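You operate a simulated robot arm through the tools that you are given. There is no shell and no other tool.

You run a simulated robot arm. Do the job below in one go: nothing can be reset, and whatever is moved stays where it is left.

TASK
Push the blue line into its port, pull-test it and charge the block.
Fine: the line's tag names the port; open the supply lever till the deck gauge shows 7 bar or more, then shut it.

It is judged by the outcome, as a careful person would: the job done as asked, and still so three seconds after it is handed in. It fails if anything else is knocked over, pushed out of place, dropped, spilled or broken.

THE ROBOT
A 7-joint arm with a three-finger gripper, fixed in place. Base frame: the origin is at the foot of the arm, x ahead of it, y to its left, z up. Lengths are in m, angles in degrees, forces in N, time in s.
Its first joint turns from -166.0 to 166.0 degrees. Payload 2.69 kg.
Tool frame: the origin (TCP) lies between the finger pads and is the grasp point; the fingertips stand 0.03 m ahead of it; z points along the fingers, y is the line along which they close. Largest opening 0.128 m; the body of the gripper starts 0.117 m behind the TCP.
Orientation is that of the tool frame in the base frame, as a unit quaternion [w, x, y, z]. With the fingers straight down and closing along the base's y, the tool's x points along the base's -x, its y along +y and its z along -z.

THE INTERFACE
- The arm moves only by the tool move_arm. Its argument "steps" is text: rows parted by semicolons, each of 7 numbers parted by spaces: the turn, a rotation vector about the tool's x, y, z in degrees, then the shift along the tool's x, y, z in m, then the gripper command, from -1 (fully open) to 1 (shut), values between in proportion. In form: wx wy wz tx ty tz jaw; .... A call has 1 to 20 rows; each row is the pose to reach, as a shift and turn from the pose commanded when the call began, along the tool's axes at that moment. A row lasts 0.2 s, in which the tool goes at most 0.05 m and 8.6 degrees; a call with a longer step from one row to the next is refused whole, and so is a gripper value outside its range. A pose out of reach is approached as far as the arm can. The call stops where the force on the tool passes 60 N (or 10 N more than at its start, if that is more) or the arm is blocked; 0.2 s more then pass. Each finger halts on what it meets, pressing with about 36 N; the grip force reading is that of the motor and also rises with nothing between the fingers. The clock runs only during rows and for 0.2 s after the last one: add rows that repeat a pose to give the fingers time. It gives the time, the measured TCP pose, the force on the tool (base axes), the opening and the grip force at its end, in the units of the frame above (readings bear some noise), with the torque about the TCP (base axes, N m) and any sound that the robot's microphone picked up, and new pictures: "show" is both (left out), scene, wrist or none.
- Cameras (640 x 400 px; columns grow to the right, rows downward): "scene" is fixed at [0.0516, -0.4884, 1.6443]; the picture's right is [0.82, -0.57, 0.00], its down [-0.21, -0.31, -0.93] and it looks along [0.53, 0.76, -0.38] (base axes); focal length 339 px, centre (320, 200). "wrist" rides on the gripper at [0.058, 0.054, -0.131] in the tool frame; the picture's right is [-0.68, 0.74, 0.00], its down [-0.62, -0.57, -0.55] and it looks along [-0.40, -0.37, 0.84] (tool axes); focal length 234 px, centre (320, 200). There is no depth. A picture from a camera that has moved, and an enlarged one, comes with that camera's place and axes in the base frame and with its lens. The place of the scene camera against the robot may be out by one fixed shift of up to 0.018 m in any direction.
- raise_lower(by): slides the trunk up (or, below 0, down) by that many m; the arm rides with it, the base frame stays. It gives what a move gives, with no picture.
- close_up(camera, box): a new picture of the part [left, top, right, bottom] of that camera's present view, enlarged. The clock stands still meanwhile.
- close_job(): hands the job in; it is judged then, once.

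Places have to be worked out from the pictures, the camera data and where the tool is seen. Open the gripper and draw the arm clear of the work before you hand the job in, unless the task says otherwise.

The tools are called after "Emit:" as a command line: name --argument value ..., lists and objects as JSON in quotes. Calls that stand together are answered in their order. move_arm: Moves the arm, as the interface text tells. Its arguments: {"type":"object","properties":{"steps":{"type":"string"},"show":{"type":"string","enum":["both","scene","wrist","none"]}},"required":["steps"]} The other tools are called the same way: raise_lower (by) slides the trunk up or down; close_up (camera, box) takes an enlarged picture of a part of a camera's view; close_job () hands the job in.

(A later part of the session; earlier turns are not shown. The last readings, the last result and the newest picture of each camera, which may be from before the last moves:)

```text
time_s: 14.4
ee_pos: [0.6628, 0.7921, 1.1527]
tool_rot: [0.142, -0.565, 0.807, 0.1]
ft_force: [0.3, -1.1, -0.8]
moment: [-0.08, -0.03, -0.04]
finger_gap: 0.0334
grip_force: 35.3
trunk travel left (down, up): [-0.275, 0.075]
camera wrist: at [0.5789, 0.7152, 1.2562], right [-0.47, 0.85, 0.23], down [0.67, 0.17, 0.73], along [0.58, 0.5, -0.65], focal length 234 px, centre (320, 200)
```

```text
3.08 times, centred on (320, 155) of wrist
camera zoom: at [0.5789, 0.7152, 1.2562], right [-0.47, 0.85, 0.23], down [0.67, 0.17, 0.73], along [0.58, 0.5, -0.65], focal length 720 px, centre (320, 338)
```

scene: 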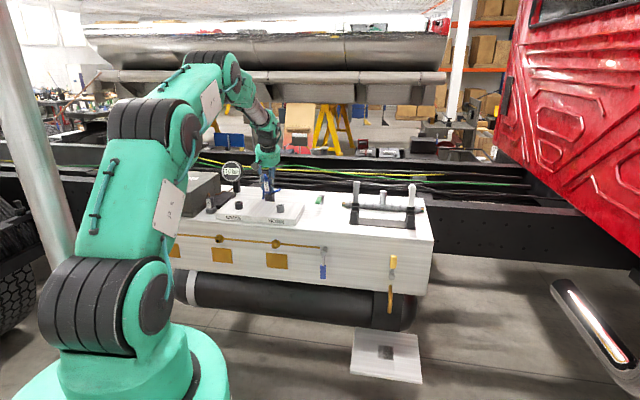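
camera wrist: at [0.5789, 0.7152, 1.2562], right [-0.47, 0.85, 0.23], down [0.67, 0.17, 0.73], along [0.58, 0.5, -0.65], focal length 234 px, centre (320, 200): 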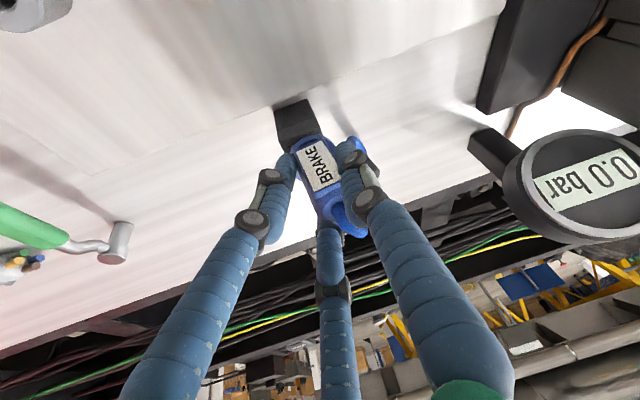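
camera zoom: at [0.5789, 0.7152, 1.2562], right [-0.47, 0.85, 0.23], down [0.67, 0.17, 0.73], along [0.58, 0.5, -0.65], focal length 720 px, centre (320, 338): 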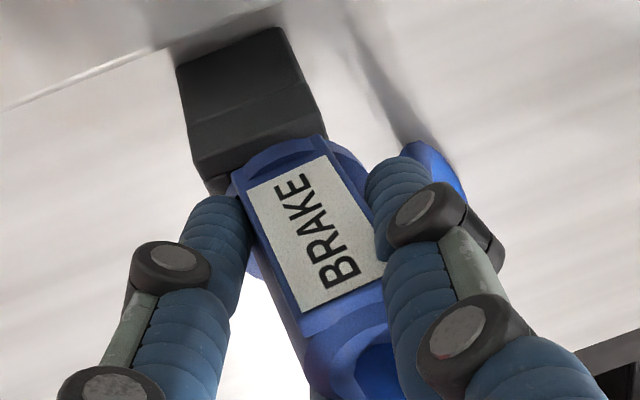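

The grip holds at 0.033 m with 35 N, but the plug seems to have turned or leaned a little. I enlarge to judge the lean.

Emit:
close_up --camera "scene" --box '[256, 172, 288, 204]'

Emit:
close_up --camera "wrist" --box '[270, 90, 366, 150]'

Emit:
close_up --camera "wrist" --box '[280, 130, 400, 260]'

```text
12.50 times, centred on (272, 188) of scene
camera zoom: at [0.0516, -0.4884, 1.6443], right [0.82, -0.57, 0.0], down [-0.21, -0.31, -0.93], along [0.53, 0.76, -0.38], focal length 4237 px, centre (920, 350)
```

zoom: 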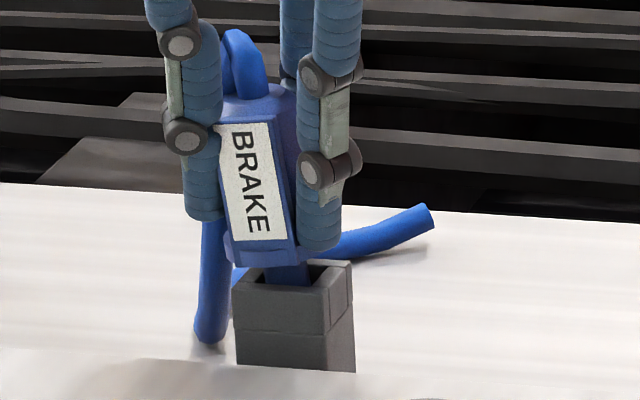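

```text
6.67 times, centred on (318, 120) of wrist
camera zoom: at [0.5789, 0.7152, 1.2562], right [-0.47, 0.85, 0.23], down [0.67, 0.17, 0.73], along [0.58, 0.5, -0.65], focal length 1561 px, centre (333, 733)
```

zoom: 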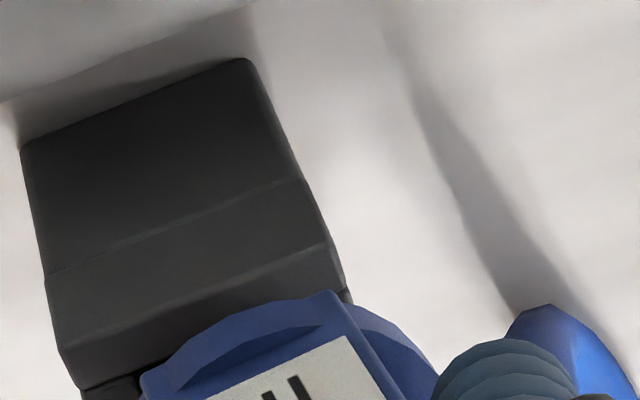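

```text
3.08 times, centred on (340, 195) of wrist
camera zoom: at [0.5789, 0.7152, 1.2562], right [-0.47, 0.85, 0.23], down [0.67, 0.17, 0.73], along [0.58, 0.5, -0.65], focal length 720 px, centre (258, 215)
```

zoom: 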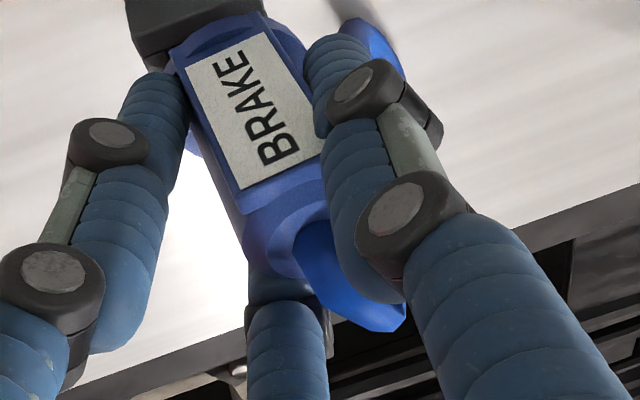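

The plug yawed about 20° so its flat met the pads and now leans a few degrees. Re-seating is easy here: I open the jaws and let it settle upright in the holder before gripping again.

Emit:
move_arm --steps "0 0 0 0 0 0 0.4; 0 0 0 0 0 0 0.25; 0 0 0 0 0 0 0.1; 0 0 0 0 0 0 0.1; 0 0 0 0 0 0 0.1" --show "both"

Emit:
close_up --camera "scene" --box '[256, 172, 288, 204]'

Emit:
close_up --camera "wrist" --box '[240, 90, 400, 220]'

```text
time_s: 15.6
ee_pos: [0.6621, 0.7928, 1.1519]
tool_rot: [0.143, -0.565, 0.807, 0.1]
ft_force: [-0.2, -0.4, -0.1]
moment: [-0.04, 0.02, 0.0]
finger_gap: 0.0575
grip_force: 0.0
trunk travel left (down, up): [-0.275, 0.075]
camera wrist: at [0.5789, 0.7153, 1.2563], right [-0.47, 0.85, 0.23], down [0.67, 0.17, 0.73], along [0.58, 0.5, -0.65], focal length 234 px, centre (320, 200)
```

scene: 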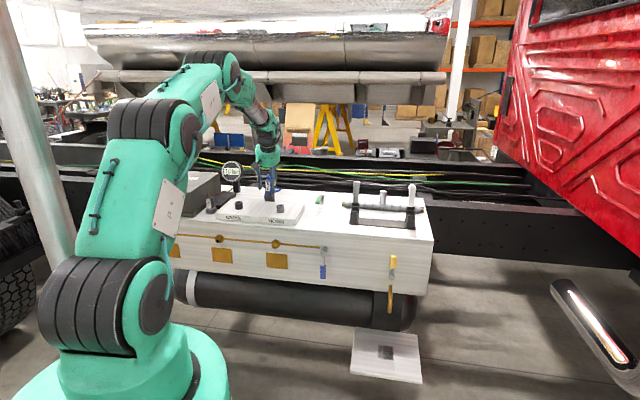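
wrist: 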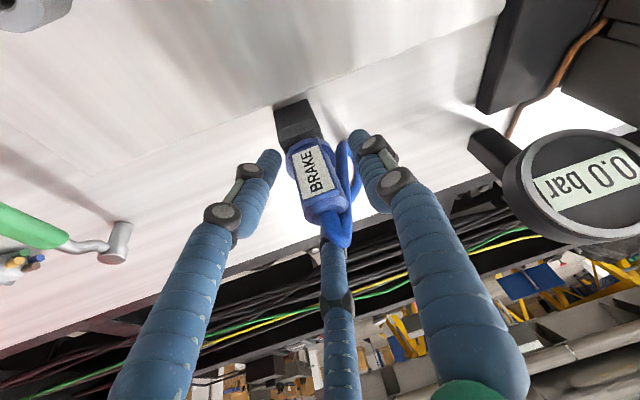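

```text
12.50 times, centred on (272, 188) of scene
camera zoom: at [0.0516, -0.4884, 1.6443], right [0.82, -0.57, 0.0], down [-0.21, -0.31, -0.93], along [0.53, 0.76, -0.38], focal length 4237 px, centre (920, 350)
```

zoom: 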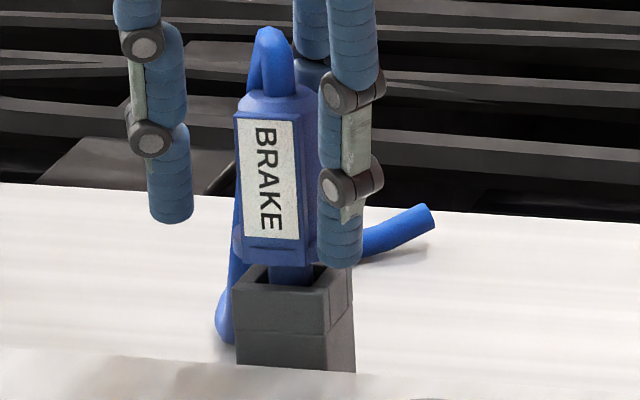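

```text
3.08 times, centred on (320, 155) of wrist
camera zoom: at [0.5789, 0.7153, 1.2563], right [-0.47, 0.85, 0.23], down [0.67, 0.17, 0.73], along [0.58, 0.5, -0.65], focal length 720 px, centre (320, 338)
```

zoom: 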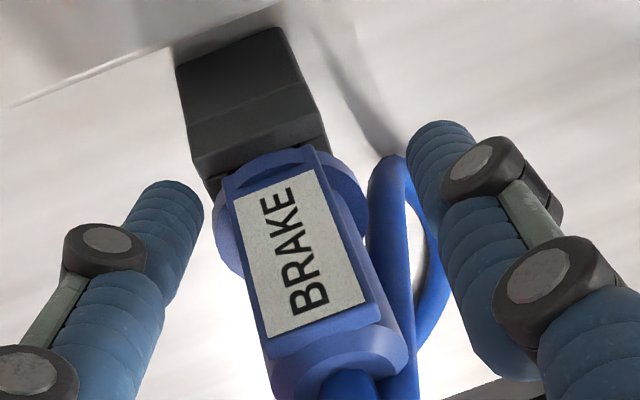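

The plug sprang back upright, so the holder's cavity keys its yaw. I'll regrip with the fingers closer to its flats (closing line azimuth ~147°, only 12° tilt). I back off 0.08 m first and re-orient there.

Emit:
move_arm --steps "0 0 0 0 0 -0.03 0.1; 0 0 0 0 0 -0.06 0.1; 0 0 0 0 0 -0.08 0.1; 0 4 0 0 0 -0.08 0.1; 0 8 0 0 0 -0.08 0.1; 0 8 0 0 0 -0.08 0.1" --show "none"

Emit:
move_arm --steps "1.35 0 6.35 -0.006 0.0015 0.002 0.1; 2.7 0 12.7 -0.012 0.0033 0.0043 0.1; 2.7 0 12.7 -0.012 0.0033 0.0043 0.1" --show "both"

Emit:
close_up --camera "wrist" --box '[240, 70, 400, 200]'

```text
time_s: 17.0
ee_pos: [0.6542, 0.7645, 1.2277]
tool_rot: [0.086, -0.571, 0.815, 0.059]
ft_force: [0.5, 0.1, 0.7]
moment: [0.0, -0.01, 0.0]
finger_gap: 0.0575
grip_force: 0.0
trunk travel left (down, up): [-0.275, 0.075]
```

```text
time_s: 17.8
ee_pos: [0.655, 0.7781, 1.225]
tool_rot: [0.092, -0.475, 0.874, 0.05]
ft_force: [-0.3, -0.5, -1.1]
moment: [0.01, -0.02, 0.01]
finger_gap: 0.0577
grip_force: 0.0
trunk travel left (down, up): [-0.275, 0.075]
camera wrist: at [0.5645, 0.7361, 1.3418], right [-0.26, 0.96, 0.14], down [0.74, 0.1, 0.66], along [0.62, 0.27, -0.73], focal length 234 px, centre (320, 200)
```

scene: 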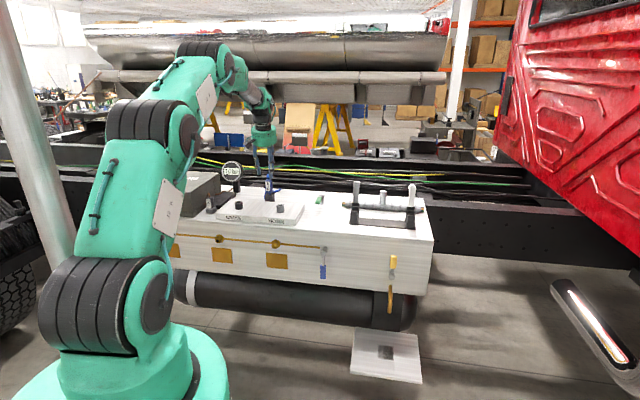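
wrist: 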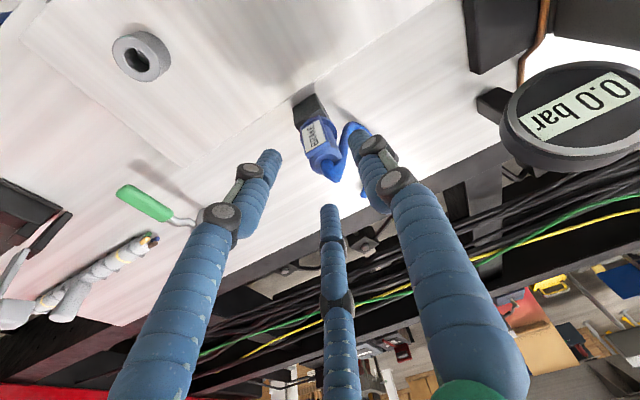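

```text
3.08 times, centred on (320, 135) of wrist
camera zoom: at [0.5645, 0.7361, 1.3418], right [-0.26, 0.96, 0.14], down [0.74, 0.1, 0.66], along [0.62, 0.27, -0.73], focal length 720 px, centre (320, 400)
```

zoom: 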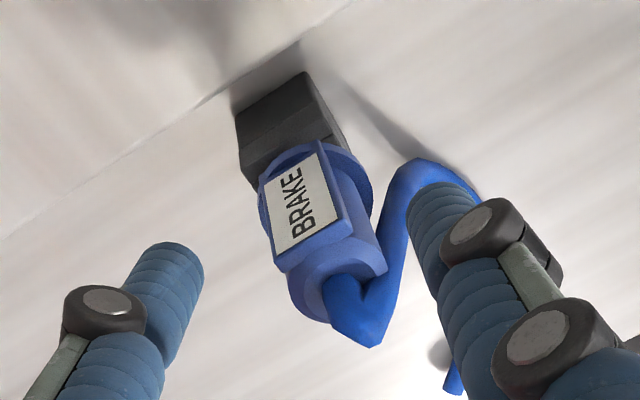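

Re-triangulating from this view, the hose actually lies at azimuth ~75–85° from the plug, so the flats at azimuth 135°/315° are clear. I turn the remaining 12° to match them.

Emit:
move_arm --steps "1.25 0 5.9 -0.0006 0.002 -0.0005 0.1; 2.5 0 11.75 -0.0013 0.0041 -0.0011 0.1; 2.5 0 11.75 -0.0013 0.0041 -0.0011 0.1" --show "wrist"

Emit:
close_up --camera "wrist" --box '[240, 70, 400, 200]'

```text
time_s: 18.6
ee_pos: [0.6518, 0.7816, 1.227]
tool_rot: [0.096, -0.38, 0.919, 0.04]
ft_force: [-0.2, 0.5, 0.1]
moment: [-0.01, -0.02, -0.01]
finger_gap: 0.0577
grip_force: 0.1
trunk travel left (down, up): [-0.275, 0.075]
camera wrist: at [0.5548, 0.7591, 1.3429], right [-0.05, 0.99, 0.14], down [0.74, -0.06, 0.66], along [0.67, 0.14, -0.73], focal length 234 px, centre (320, 200)
```

wrist: 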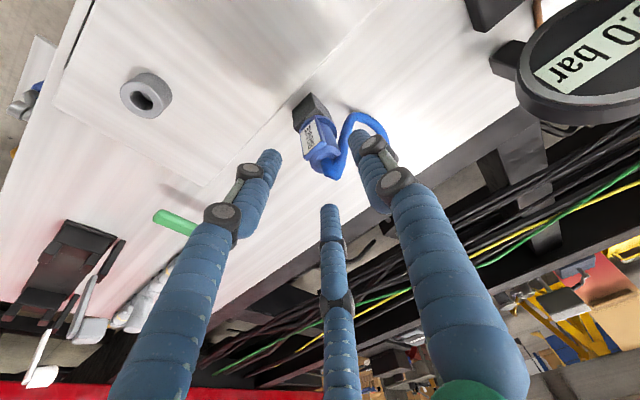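

```text
3.08 times, centred on (320, 135) of wrist
camera zoom: at [0.5548, 0.7591, 1.3429], right [-0.05, 0.99, 0.14], down [0.74, -0.06, 0.66], along [0.67, 0.14, -0.73], focal length 720 px, centre (320, 400)
```

zoom: 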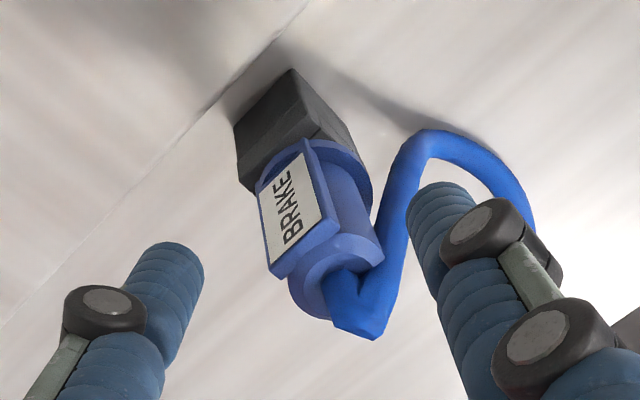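

Now the fingers straddle the plug's side flats and the hose passes clear. I advance 0.076 m along the approach line in slowing steps.

Emit:
move_arm --steps "0 0 0 0 0 0.02 0.1; 0 0 0 0 0 0.04 0.1; 0 0 0 0 0 0.056 0.1; 0 0 0 0 0 0.068 0.1; 0 0 0 0 0 0.076 0.1; 0 0 0 0 0 0.076 0.1" --show "both"

Emit:
close_up --camera "wrist" --box '[240, 90, 400, 220]'

Emit:
close_up --camera "scene" --box '[252, 164, 292, 204]'

```text
time_s: 20.0
ee_pos: [0.664, 0.7918, 1.1514]
tool_rot: [0.096, -0.381, 0.919, 0.04]
ft_force: [1.2, 0.2, 0.7]
moment: [-0.01, 0.02, -0.01]
finger_gap: 0.0577
grip_force: 0.1
trunk travel left (down, up): [-0.275, 0.075]
camera wrist: at [0.5663, 0.7694, 1.2676], right [-0.05, 0.99, 0.14], down [0.74, -0.05, 0.66], along [0.66, 0.14, -0.73], focal length 234 px, centre (320, 200)
```

scene: 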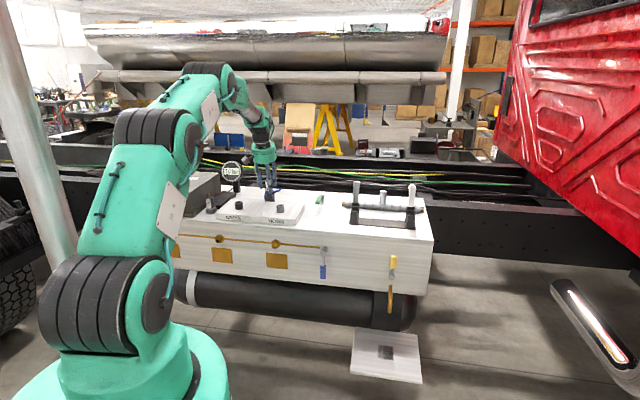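
wrist: 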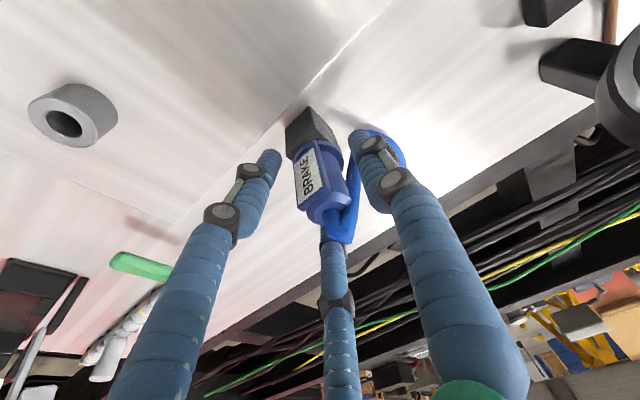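

```text
3.08 times, centred on (320, 155) of wrist
camera zoom: at [0.5663, 0.7694, 1.2676], right [-0.05, 0.99, 0.14], down [0.74, -0.05, 0.66], along [0.66, 0.14, -0.73], focal length 720 px, centre (320, 338)
```

zoom: 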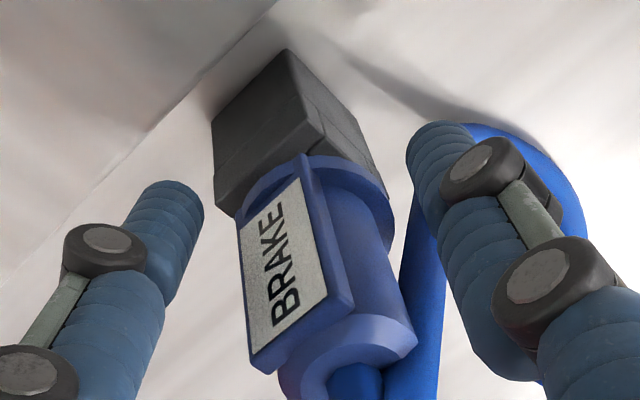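

```text
10.00 times, centred on (272, 184) of scene
camera zoom: at [0.0516, -0.4884, 1.6443], right [0.82, -0.57, 0.0], down [-0.21, -0.31, -0.93], along [0.53, 0.76, -0.38], focal length 3390 px, centre (800, 360)
```

zoom: 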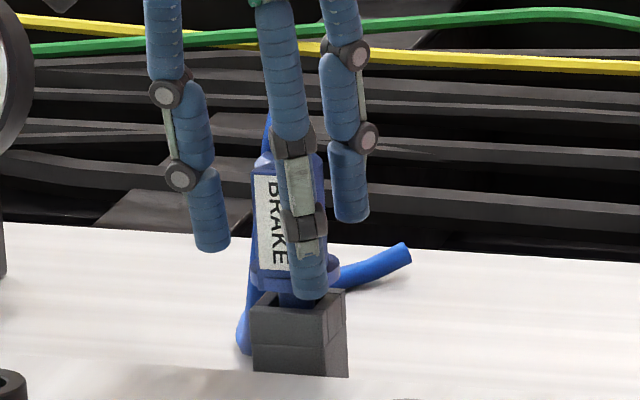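

The plug is centred; hose and side flats are clear of the fingers, with one finger in front of the tag. I close gently and check whether it stays upright.

Emit:
move_arm --steps "0 0 0 0 0 0 0.25; 0 0 0 0 0 0 0.35; 0 0 0 0 0 0 0.42; 0 0 0 0 0 0 0.5; 0 0 0 0 0 0 0.7; 0 0 0 0 0 0 1; 0 0 0 0 0 0 1; 0 0 0 0 0 0 1" --show "both"

Emit:
close_up --camera "wrist" --box '[240, 90, 400, 220]'

Emit:
close_up --camera "scene" --box '[252, 164, 292, 204]'

```text
time_s: 21.8
ee_pos: [0.6639, 0.7926, 1.1502]
tool_rot: [0.097, -0.381, 0.919, 0.04]
ft_force: [0.2, -0.8, 0.1]
moment: [-0.02, -0.05, 0.02]
finger_gap: 0.0296
grip_force: 36.3
trunk travel left (down, up): [-0.275, 0.075]
camera wrist: at [0.5661, 0.7693, 1.2675], right [-0.05, 0.99, 0.14], down [0.75, -0.05, 0.66], along [0.66, 0.14, -0.73], focal length 234 px, centre (320, 200)
```

scene: 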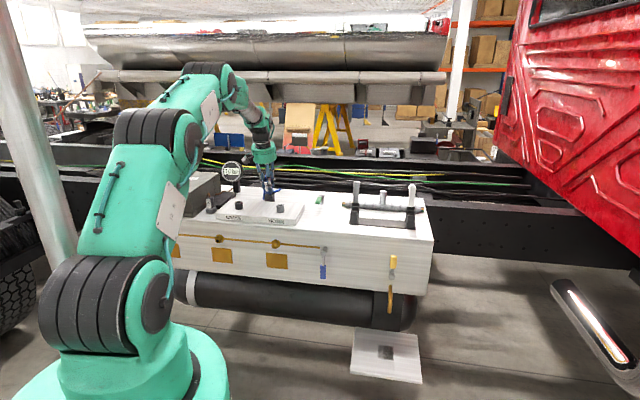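
wrist: 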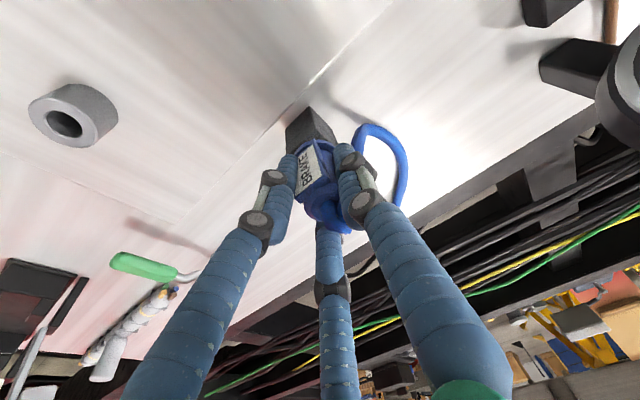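

```text
3.08 times, centred on (320, 155) of wrist
camera zoom: at [0.5661, 0.7693, 1.2675], right [-0.05, 0.99, 0.14], down [0.75, -0.05, 0.66], along [0.66, 0.14, -0.73], focal length 720 px, centre (320, 338)
```

zoom: 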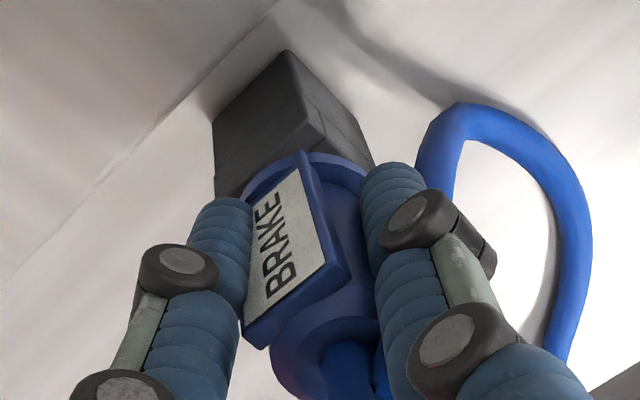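

```text
10.00 times, centred on (272, 184) of scene
camera zoom: at [0.0516, -0.4884, 1.6443], right [0.82, -0.57, 0.0], down [-0.21, -0.31, -0.93], along [0.53, 0.76, -0.38], focal length 3390 px, centre (800, 360)
```

zoom: 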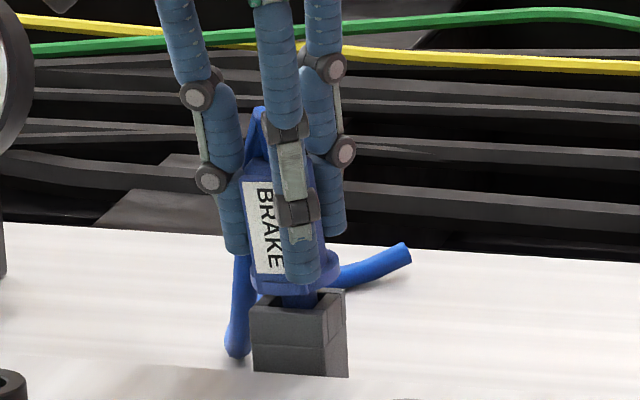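

Gripped at 0.030 m with 36 N, with only a slight lean. I lift straight up slowly to clear the holder.

Emit:
move_arm --steps "0 0 0 -0.002 0 -0.0098 1; 0 0 0 -0.0042 0 -0.0196 1; 0 0 0 -0.0083 0 -0.0391 1; 0 0 0 -0.0125 0 -0.0587 1; 0 0 0 -0.0167 0 -0.0783 1; 0 0 0 -0.0208 0 -0.0978 1; 0 0 0 -0.0208 0 -0.0978 1" --show "both"

Emit:
close_up --camera "wrist" --box '[240, 90, 400, 220]'

Emit:
close_up --camera "scene" --box '[240, 140, 304, 204]'

```text
time_s: 23.4
ee_pos: [0.6633, 0.7934, 1.2524]
tool_rot: [0.097, -0.38, 0.919, 0.04]
ft_force: [0.3, 0.7, -0.4]
moment: [0.01, 0.0, 0.02]
finger_gap: 0.0296
grip_force: 35.9
trunk travel left (down, up): [-0.275, 0.075]
camera wrist: at [0.5662, 0.7706, 1.3687], right [-0.05, 0.99, 0.14], down [0.75, -0.05, 0.66], along [0.66, 0.14, -0.73], focal length 234 px, centre (320, 200)
```

scene: 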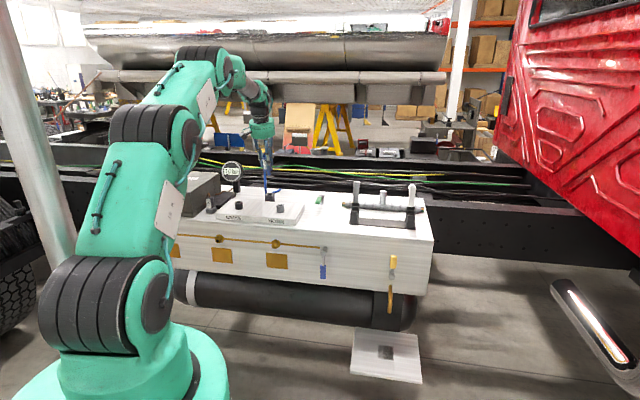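
wrist: 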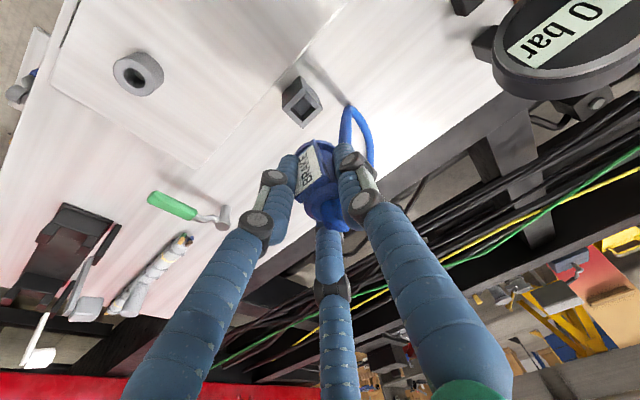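

```text
3.08 times, centred on (320, 155) of wrist
camera zoom: at [0.5662, 0.7706, 1.3687], right [-0.05, 0.99, 0.14], down [0.75, -0.05, 0.66], along [0.66, 0.14, -0.73], focal length 720 px, centre (320, 338)
```

zoom: 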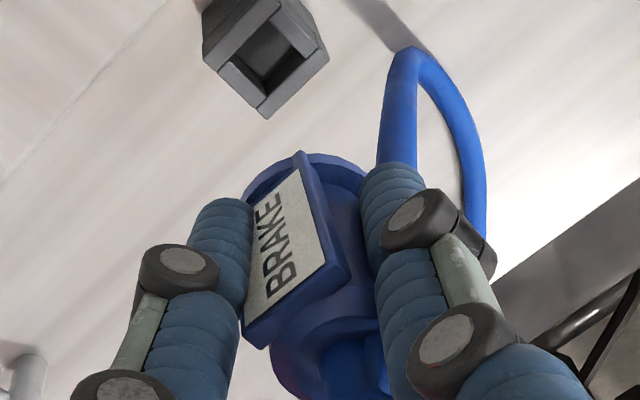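

```text
6.25 times, centred on (272, 172) of scene
camera zoom: at [0.0516, -0.4884, 1.6443], right [0.82, -0.57, 0.0], down [-0.21, -0.31, -0.93], along [0.53, 0.76, -0.38], focal length 2118 px, centre (620, 375)
```

zoom: 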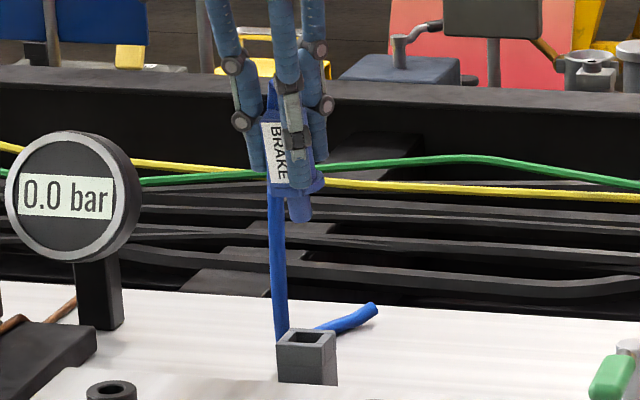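

The plug is out of the holder with its nose visible, and the hose trails freely. I measure its lean with tighter enlargements.

Emit:
close_up --camera "scene" --box '[256, 148, 288, 180]'

Emit:
close_up --camera "wrist" --box '[280, 120, 376, 240]'

```text
12.50 times, centred on (272, 164) of scene
camera zoom: at [0.0516, -0.4884, 1.6443], right [0.82, -0.57, 0.0], down [-0.21, -0.31, -0.93], along [0.53, 0.76, -0.38], focal length 4237 px, centre (920, 650)
```

zoom: 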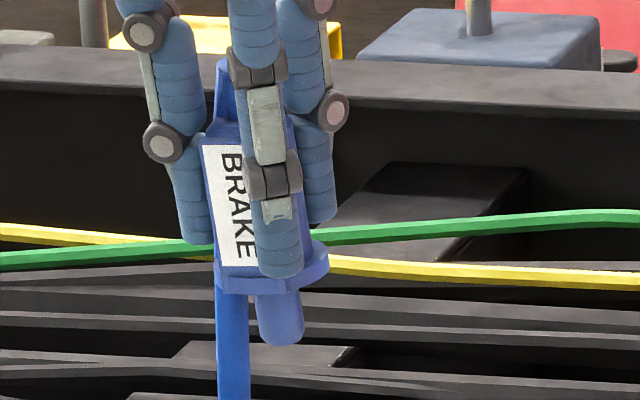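

```text
3.33 times, centred on (328, 180) of wrist
camera zoom: at [0.5662, 0.7706, 1.3687], right [-0.05, 0.99, 0.14], down [0.75, -0.05, 0.66], along [0.66, 0.14, -0.73], focal length 781 px, centre (293, 267)
```

zoom: 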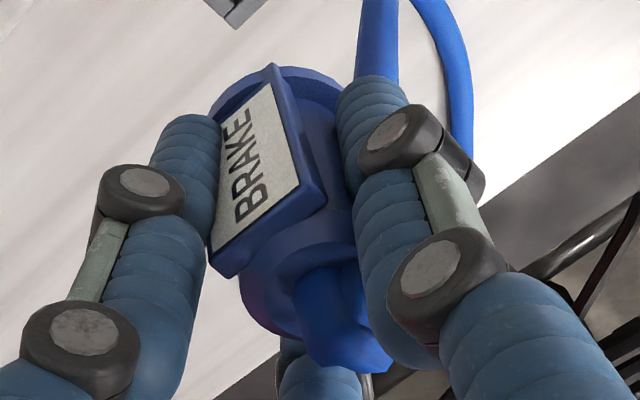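

Emit:
close_up --camera "scene" --box '[268, 156, 288, 178]'

Emit:
close_up --camera "wrist" --box '[285, 130, 345, 230]'

```text
16.00 times, centred on (278, 167) of scene
camera zoom: at [0.0516, -0.4884, 1.6443], right [0.82, -0.57, 0.0], down [-0.21, -0.31, -0.93], along [0.53, 0.76, -0.38], focal length 5423 px, centre (992, 728)
```

zoom: 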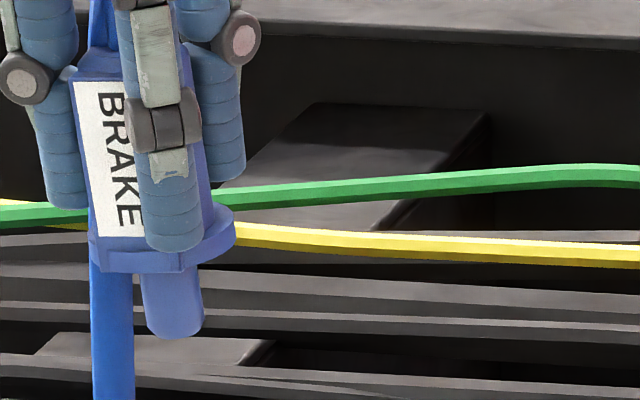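

```text
4.00 times, centred on (315, 180) of wrist
camera zoom: at [0.5662, 0.7706, 1.3687], right [-0.05, 0.99, 0.14], down [0.75, -0.05, 0.66], along [0.66, 0.14, -0.73], focal length 937 px, centre (340, 280)
```

zoom: 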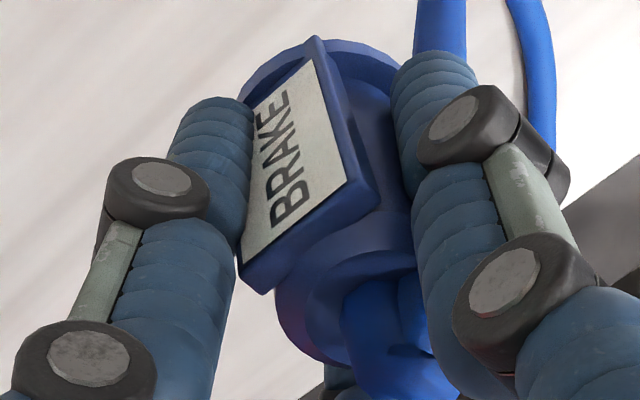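

The nose is about 20 mm long, and the plug leans about 4° towards −x. I carry it over the BRAKE port (≈0.508, 0.761, top z≈1.106) at a safe height, straightening the lean on the way.

Emit:
move_arm --steps "-0.5 0.5 0.1 0.022 0.0145 -0.002 1; -1 1 0.2 0.044 0.029 -0.004 1; -1.5 1.5 0.3 0.0665 0.0434 -0.0055 1; -2 2 0.4 0.089 0.058 -0.007 1; -2.4 2.4 0.5 0.111 0.0723 -0.009 1; -2.76 2.83 0.59 0.133 0.0868 -0.011 1; -2.76 2.83 0.59 0.133 0.0868 -0.011 1" --show "both"

Emit:
close_up --camera "wrist" --box '[240, 80, 400, 220]'

Emit:
close_up --camera "scene" --box '[210, 150, 274, 214]'

```text
time_s: 25.0
ee_pos: [0.5079, 0.7588, 1.2346]
tool_rot: [0.064, -0.379, 0.922, 0.053]
ft_force: [-0.4, -0.3, 0.5]
moment: [0.01, -0.05, -0.04]
finger_gap: 0.0294
grip_force: 36.0
trunk travel left (down, up): [-0.275, 0.075]
camera wrist: at [0.4192, 0.7371, 1.3576], right [-0.04, 0.99, 0.14], down [0.79, -0.05, 0.61], along [0.61, 0.14, -0.78], focal length 234 px, centre (320, 200)
```

scene: 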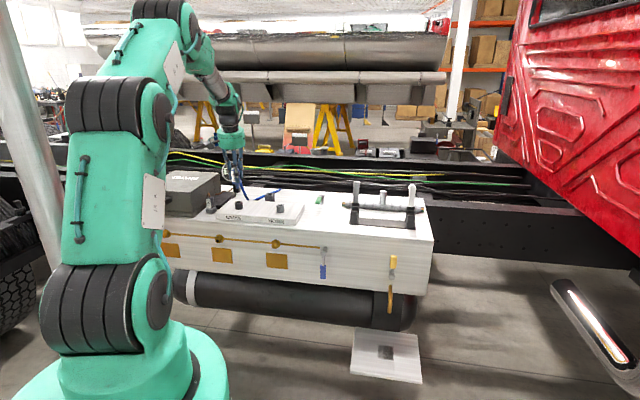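
wrist: 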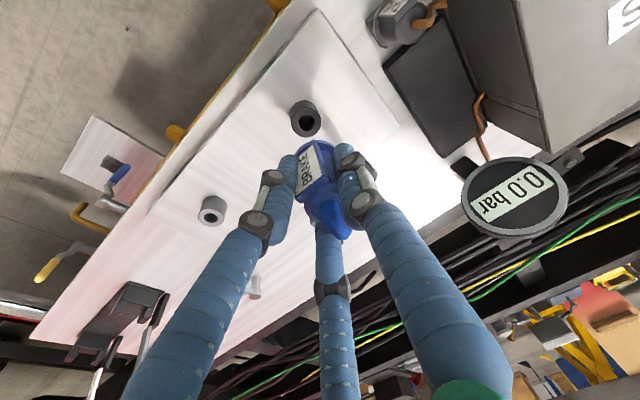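

```text
2.86 times, centred on (320, 150) of wrist
camera zoom: at [0.4192, 0.7371, 1.3576], right [-0.04, 0.99, 0.14], down [0.79, -0.05, 0.61], along [0.61, 0.14, -0.78], focal length 669 px, centre (320, 343)
```

zoom: 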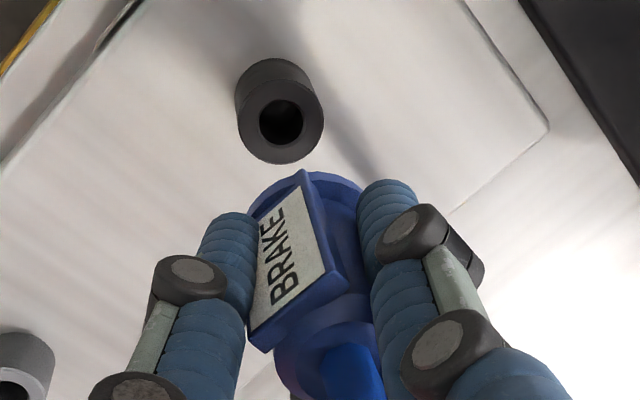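

```text
6.25 times, centred on (242, 182) of scene
camera zoom: at [0.0516, -0.4884, 1.6443], right [0.82, -0.57, 0.0], down [-0.21, -0.31, -0.93], along [0.53, 0.76, -0.38], focal length 2118 px, centre (808, 312)
```

zoom: 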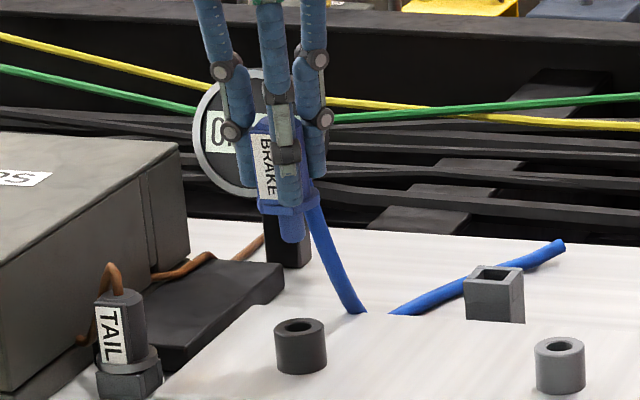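

The port hole re-measures to (0.507, 0.762, 1.106). I check the plug's lean and nose position once more in tight enlargements.

Emit:
close_up --camera "wrist" --box '[285, 130, 345, 190]'

Emit:
close_up --camera "scene" --box '[224, 164, 248, 194]'

```text
6.67 times, centred on (315, 160) of wrist
camera zoom: at [0.4192, 0.7371, 1.3576], right [-0.04, 0.99, 0.14], down [0.79, -0.05, 0.61], along [0.61, 0.14, -0.78], focal length 1561 px, centre (353, 467)
```

zoom: 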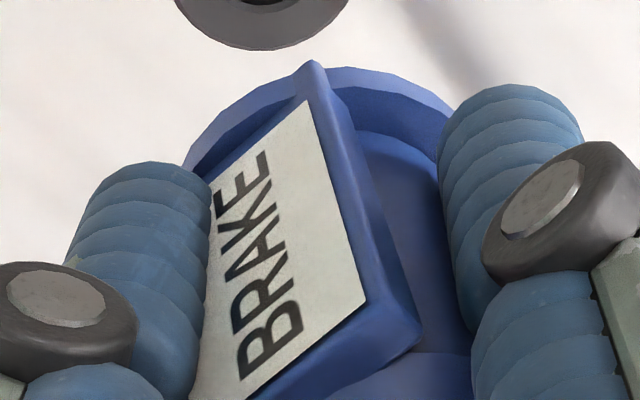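

```text
13.33 times, centred on (236, 179) of scene
camera zoom: at [0.0516, -0.4884, 1.6443], right [0.82, -0.57, 0.0], down [-0.21, -0.31, -0.93], along [0.53, 0.76, -0.38], focal length 4519 px, centre (1440, 480)
```

zoom: 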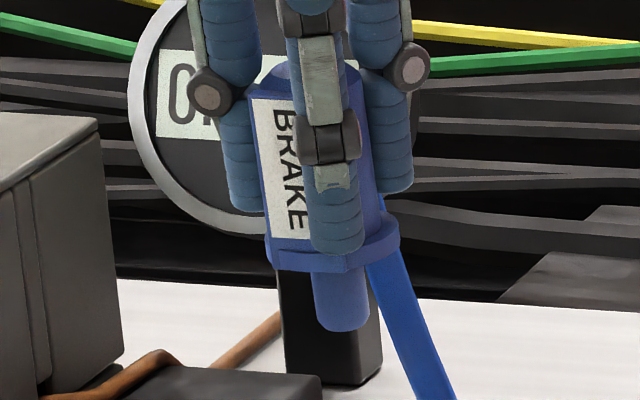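

Emit:
close_up --camera "scene" --box '[222, 176, 254, 212]'

```text
11.11 times, centred on (238, 194) of scene
camera zoom: at [0.0516, -0.4884, 1.6443], right [0.82, -0.57, 0.0], down [-0.21, -0.31, -0.93], along [0.53, 0.76, -0.38], focal length 3766 px, centre (1231, 267)
```

zoom: 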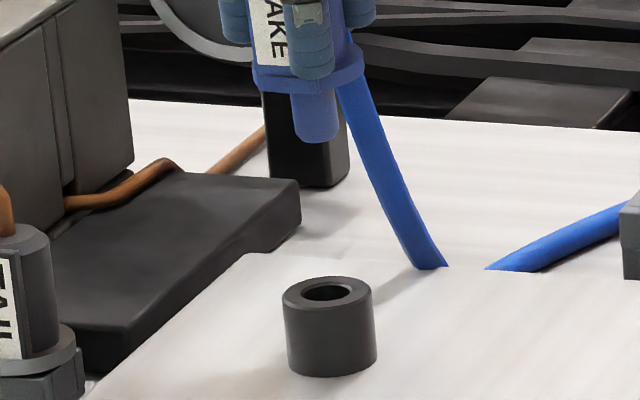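

The plug now stands vertical and its nose is within about 1.5 mm of the hole's axis. I lower 48 mm to bring the nose just above the port, nudging 1 mm, and look again.

Emit:
move_arm --steps "0 0 0 0.0015 0 0.01 1; 0 0 0 0.003 -0.0003 0.02 1; 0 0 0 0.0045 -0.0006 0.03 1; 0 0 0 0.006 -0.001 0.04 1; 0 0 0 0.0073 -0.0013 0.0475 1; 0 0 0 0.0073 -0.0013 0.0475 1" --show "both"

Emit:
close_up --camera "scene" --box '[222, 176, 254, 212]'

Emit:
close_up --camera "wrist" --box '[270, 80, 370, 180]'

```text
time_s: 26.4
ee_pos: [0.5094, 0.7604, 1.1887]
tool_rot: [0.064, -0.379, 0.922, 0.053]
ft_force: [-0.2, -0.6, -0.7]
moment: [0.04, -0.01, 0.0]
finger_gap: 0.0295
grip_force: 36.3
trunk travel left (down, up): [-0.275, 0.075]
camera wrist: at [0.4193, 0.7385, 1.3111], right [-0.04, 0.99, 0.14], down [0.79, -0.05, 0.61], along [0.61, 0.14, -0.78], focal length 234 px, centre (320, 200)
```

scene: 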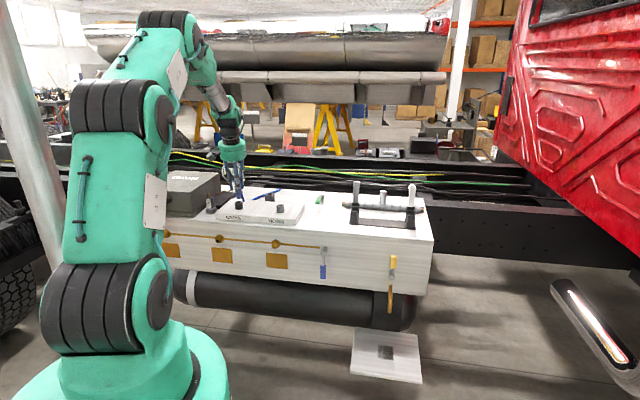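
wrist: 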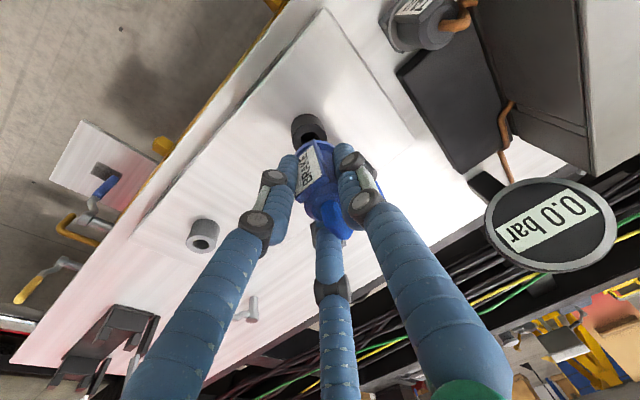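

```text
11.11 times, centred on (238, 194) of scene
camera zoom: at [0.0516, -0.4884, 1.6443], right [0.82, -0.57, 0.0], down [-0.21, -0.31, -0.93], along [0.53, 0.76, -0.38], focal length 3766 px, centre (1231, 267)
```

zoom: 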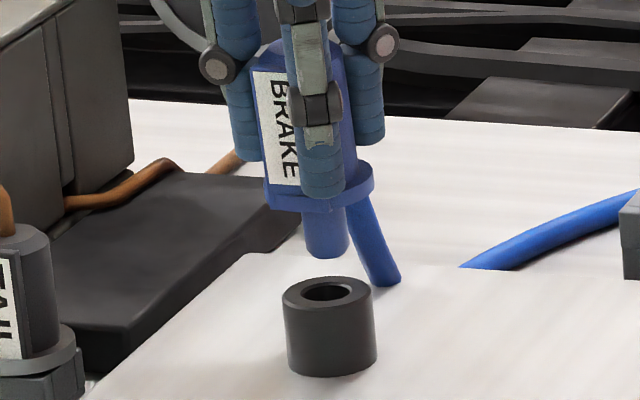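

```text
4.00 times, centred on (320, 130) of wrist
camera zoom: at [0.4193, 0.7385, 1.3111], right [-0.04, 0.99, 0.14], down [0.79, -0.05, 0.61], along [0.61, 0.14, -0.78], focal length 937 px, centre (320, 480)
```

zoom: 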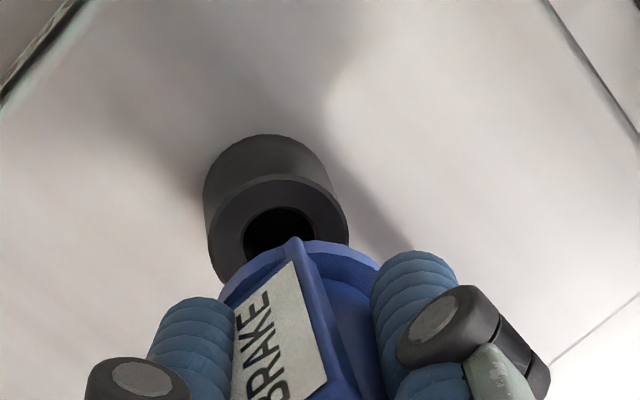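

The nose is about 15 mm above the port and centred within roughly 1 mm. I lower another 22 mm slowly, so the nose enters the hole, and watch the force.

Emit:
move_arm --steps "0 0 0 0.0014 0.0005 0.005 1; 0 0 0 0.0023 0.0002 0.01 1; 0 0 0 0.003 0 0.0145 1; 0 0 0 0.0035 -0.0001 0.0172 1; 0 0 0 0.0039 -0.0003 0.0197 1; 0 0 0 0.0042 -0.0004 0.0217 1; 0 0 0 0.0042 -0.0004 0.0217 1" --show "both"

Emit:
close_up --camera "scene" --box '[222, 176, 254, 212]'

Emit:
close_up --camera "wrist" --box '[270, 80, 370, 180]'

```text
time_s: 28.0
ee_pos: [0.5063, 0.7598, 1.1669]
tool_rot: [0.064, -0.38, 0.921, 0.054]
ft_force: [-5.7, -5.7, 29.7]
moment: [-0.06, 0.05, 0.08]
finger_gap: 0.028
grip_force: 36.1
trunk travel left (down, up): [-0.275, 0.075]
camera wrist: at [0.4177, 0.7377, 1.2894], right [-0.04, 0.99, 0.14], down [0.79, -0.05, 0.61], along [0.61, 0.14, -0.78], focal length 234 px, centre (320, 200)
```

scene: 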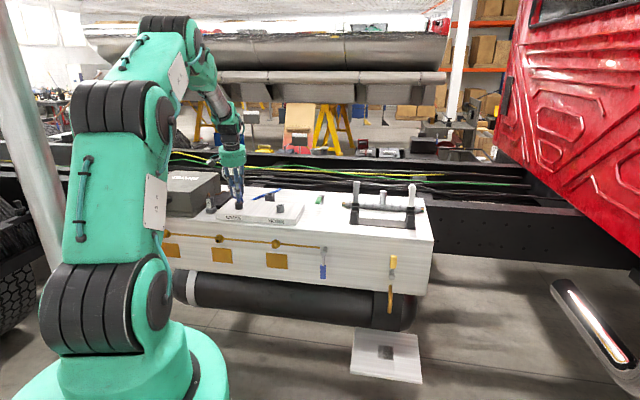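
wrist: 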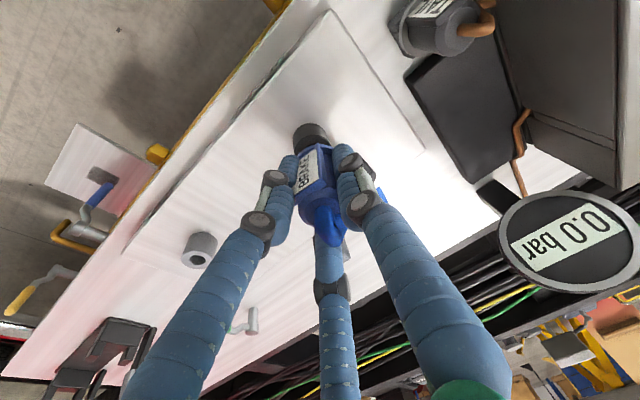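

```text
11.11 times, centred on (238, 194) of scene
camera zoom: at [0.0516, -0.4884, 1.6443], right [0.82, -0.57, 0.0], down [-0.21, -0.31, -0.93], along [0.53, 0.76, -0.38], focal length 3766 px, centre (1231, 267)
```

zoom: 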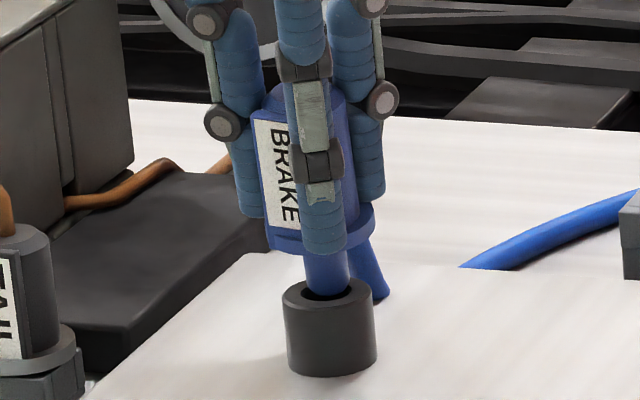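

```text
4.00 times, centred on (320, 130) of wrist
camera zoom: at [0.4177, 0.7377, 1.2894], right [-0.04, 0.99, 0.14], down [0.79, -0.05, 0.61], along [0.61, 0.14, -0.78], focal length 937 px, centre (320, 480)
```

zoom: 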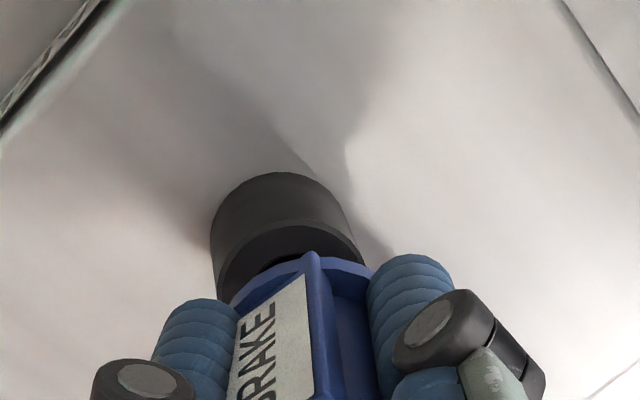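

Force is now 30 N up with about 8 N pushing the nose towards the robot, so the nose is touching the far side of the hole. I shift 1.5 mm towards the robot and read the force again.

Emit:
move_arm --steps "0 0 0 0.0008 0 0 1; 0 0 0 0.0015 0 0 1; 0 0 0 0.0015 0 0 1" --show "none"

Emit:
close_up --camera "scene" --box '[226, 186, 250, 212]'

Emit:
close_up --camera "wrist" --box '[280, 110, 360, 170]'

```text
time_s: 28.8
ee_pos: [0.5062, 0.7612, 1.1661]
tool_rot: [0.064, -0.379, 0.922, 0.054]
ft_force: [4.3, -1.9, 17.8]
moment: [0.04, -0.45, -0.06]
finger_gap: 0.0272
grip_force: 36.3
trunk travel left (down, up): [-0.275, 0.075]
```

```text
15.38 times, centred on (238, 199) of scene
camera zoom: at [0.0516, -0.4884, 1.6443], right [0.82, -0.57, 0.0], down [-0.21, -0.31, -0.93], along [0.53, 0.76, -0.38], focal length 5215 px, centre (1582, 215)
```

zoom: 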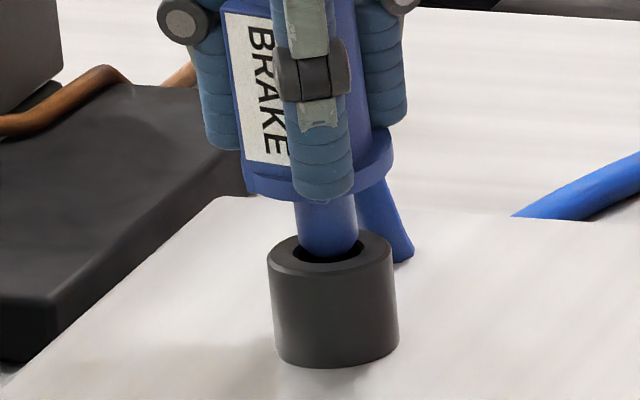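

```text
6.67 times, centred on (320, 140) of wrist
camera zoom: at [0.4166, 0.7374, 1.2892], right [-0.04, 0.99, 0.14], down [0.79, -0.05, 0.61], along [0.61, 0.14, -0.78], focal length 1561 px, centre (320, 600)
```

zoom: 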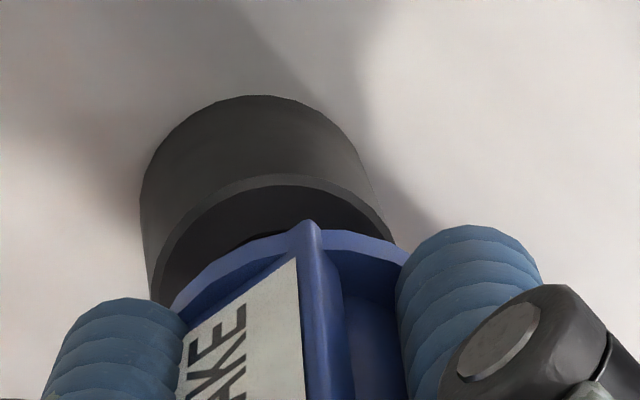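

The lateral force has fallen and the nose sits in the hole mouth with 18 N resistance, which fits a push-in collet. I centre by half a millimetre and press down in 2 mm steps.

Emit:
move_arm --steps "0 0 0 0 -0.0007 0 1; 0 0 0 0.0003 -0.0008 0.002 1; 0 0 0 0.0006 -0.0009 0.004 1; 0 0 0 0.0009 -0.001 0.006 1; 0 0 0 0.0013 -0.0011 0.008 1; 0 0 0 0.0013 -0.0011 0.008 1" --show "none"

Emit:
close_up --camera "scene" --box '[226, 186, 250, 212]'

Emit:
close_up --camera "wrist" --box '[280, 110, 360, 170]'

```text
time_s: 30.2
ee_pos: [0.5047, 0.7594, 1.1602]
tool_rot: [0.066, -0.379, 0.921, 0.054]
ft_force: [-4.0, 3.2, 35.5]
moment: [0.49, -0.2, 0.04]
finger_gap: 0.0272
grip_force: 36.1
trunk travel left (down, up): [-0.275, 0.075]
```

```text
15.38 times, centred on (238, 199) of scene
camera zoom: at [0.0516, -0.4884, 1.6443], right [0.82, -0.57, 0.0], down [-0.21, -0.31, -0.93], along [0.53, 0.76, -0.38], focal length 5215 px, centre (1582, 215)
```

zoom: 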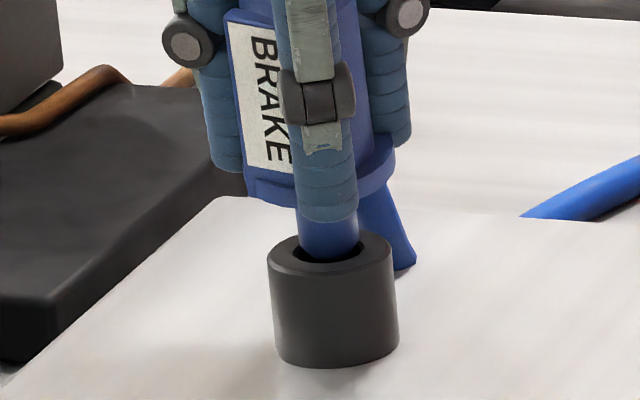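

```text
6.67 times, centred on (320, 140) of wrist
camera zoom: at [0.4166, 0.7357, 1.2829], right [-0.04, 0.99, 0.15], down [0.79, -0.06, 0.61], along [0.61, 0.14, -0.78], focal length 1561 px, centre (320, 600)
```

zoom: 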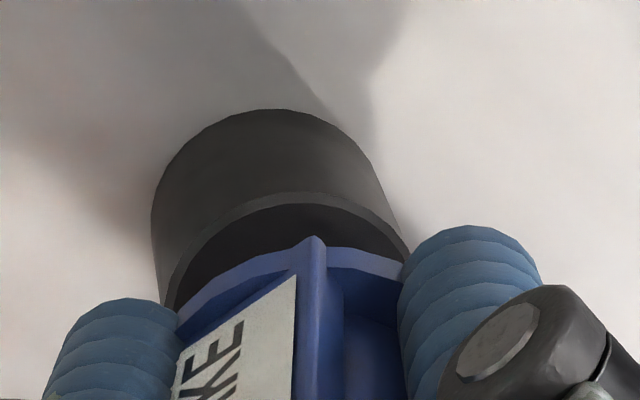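

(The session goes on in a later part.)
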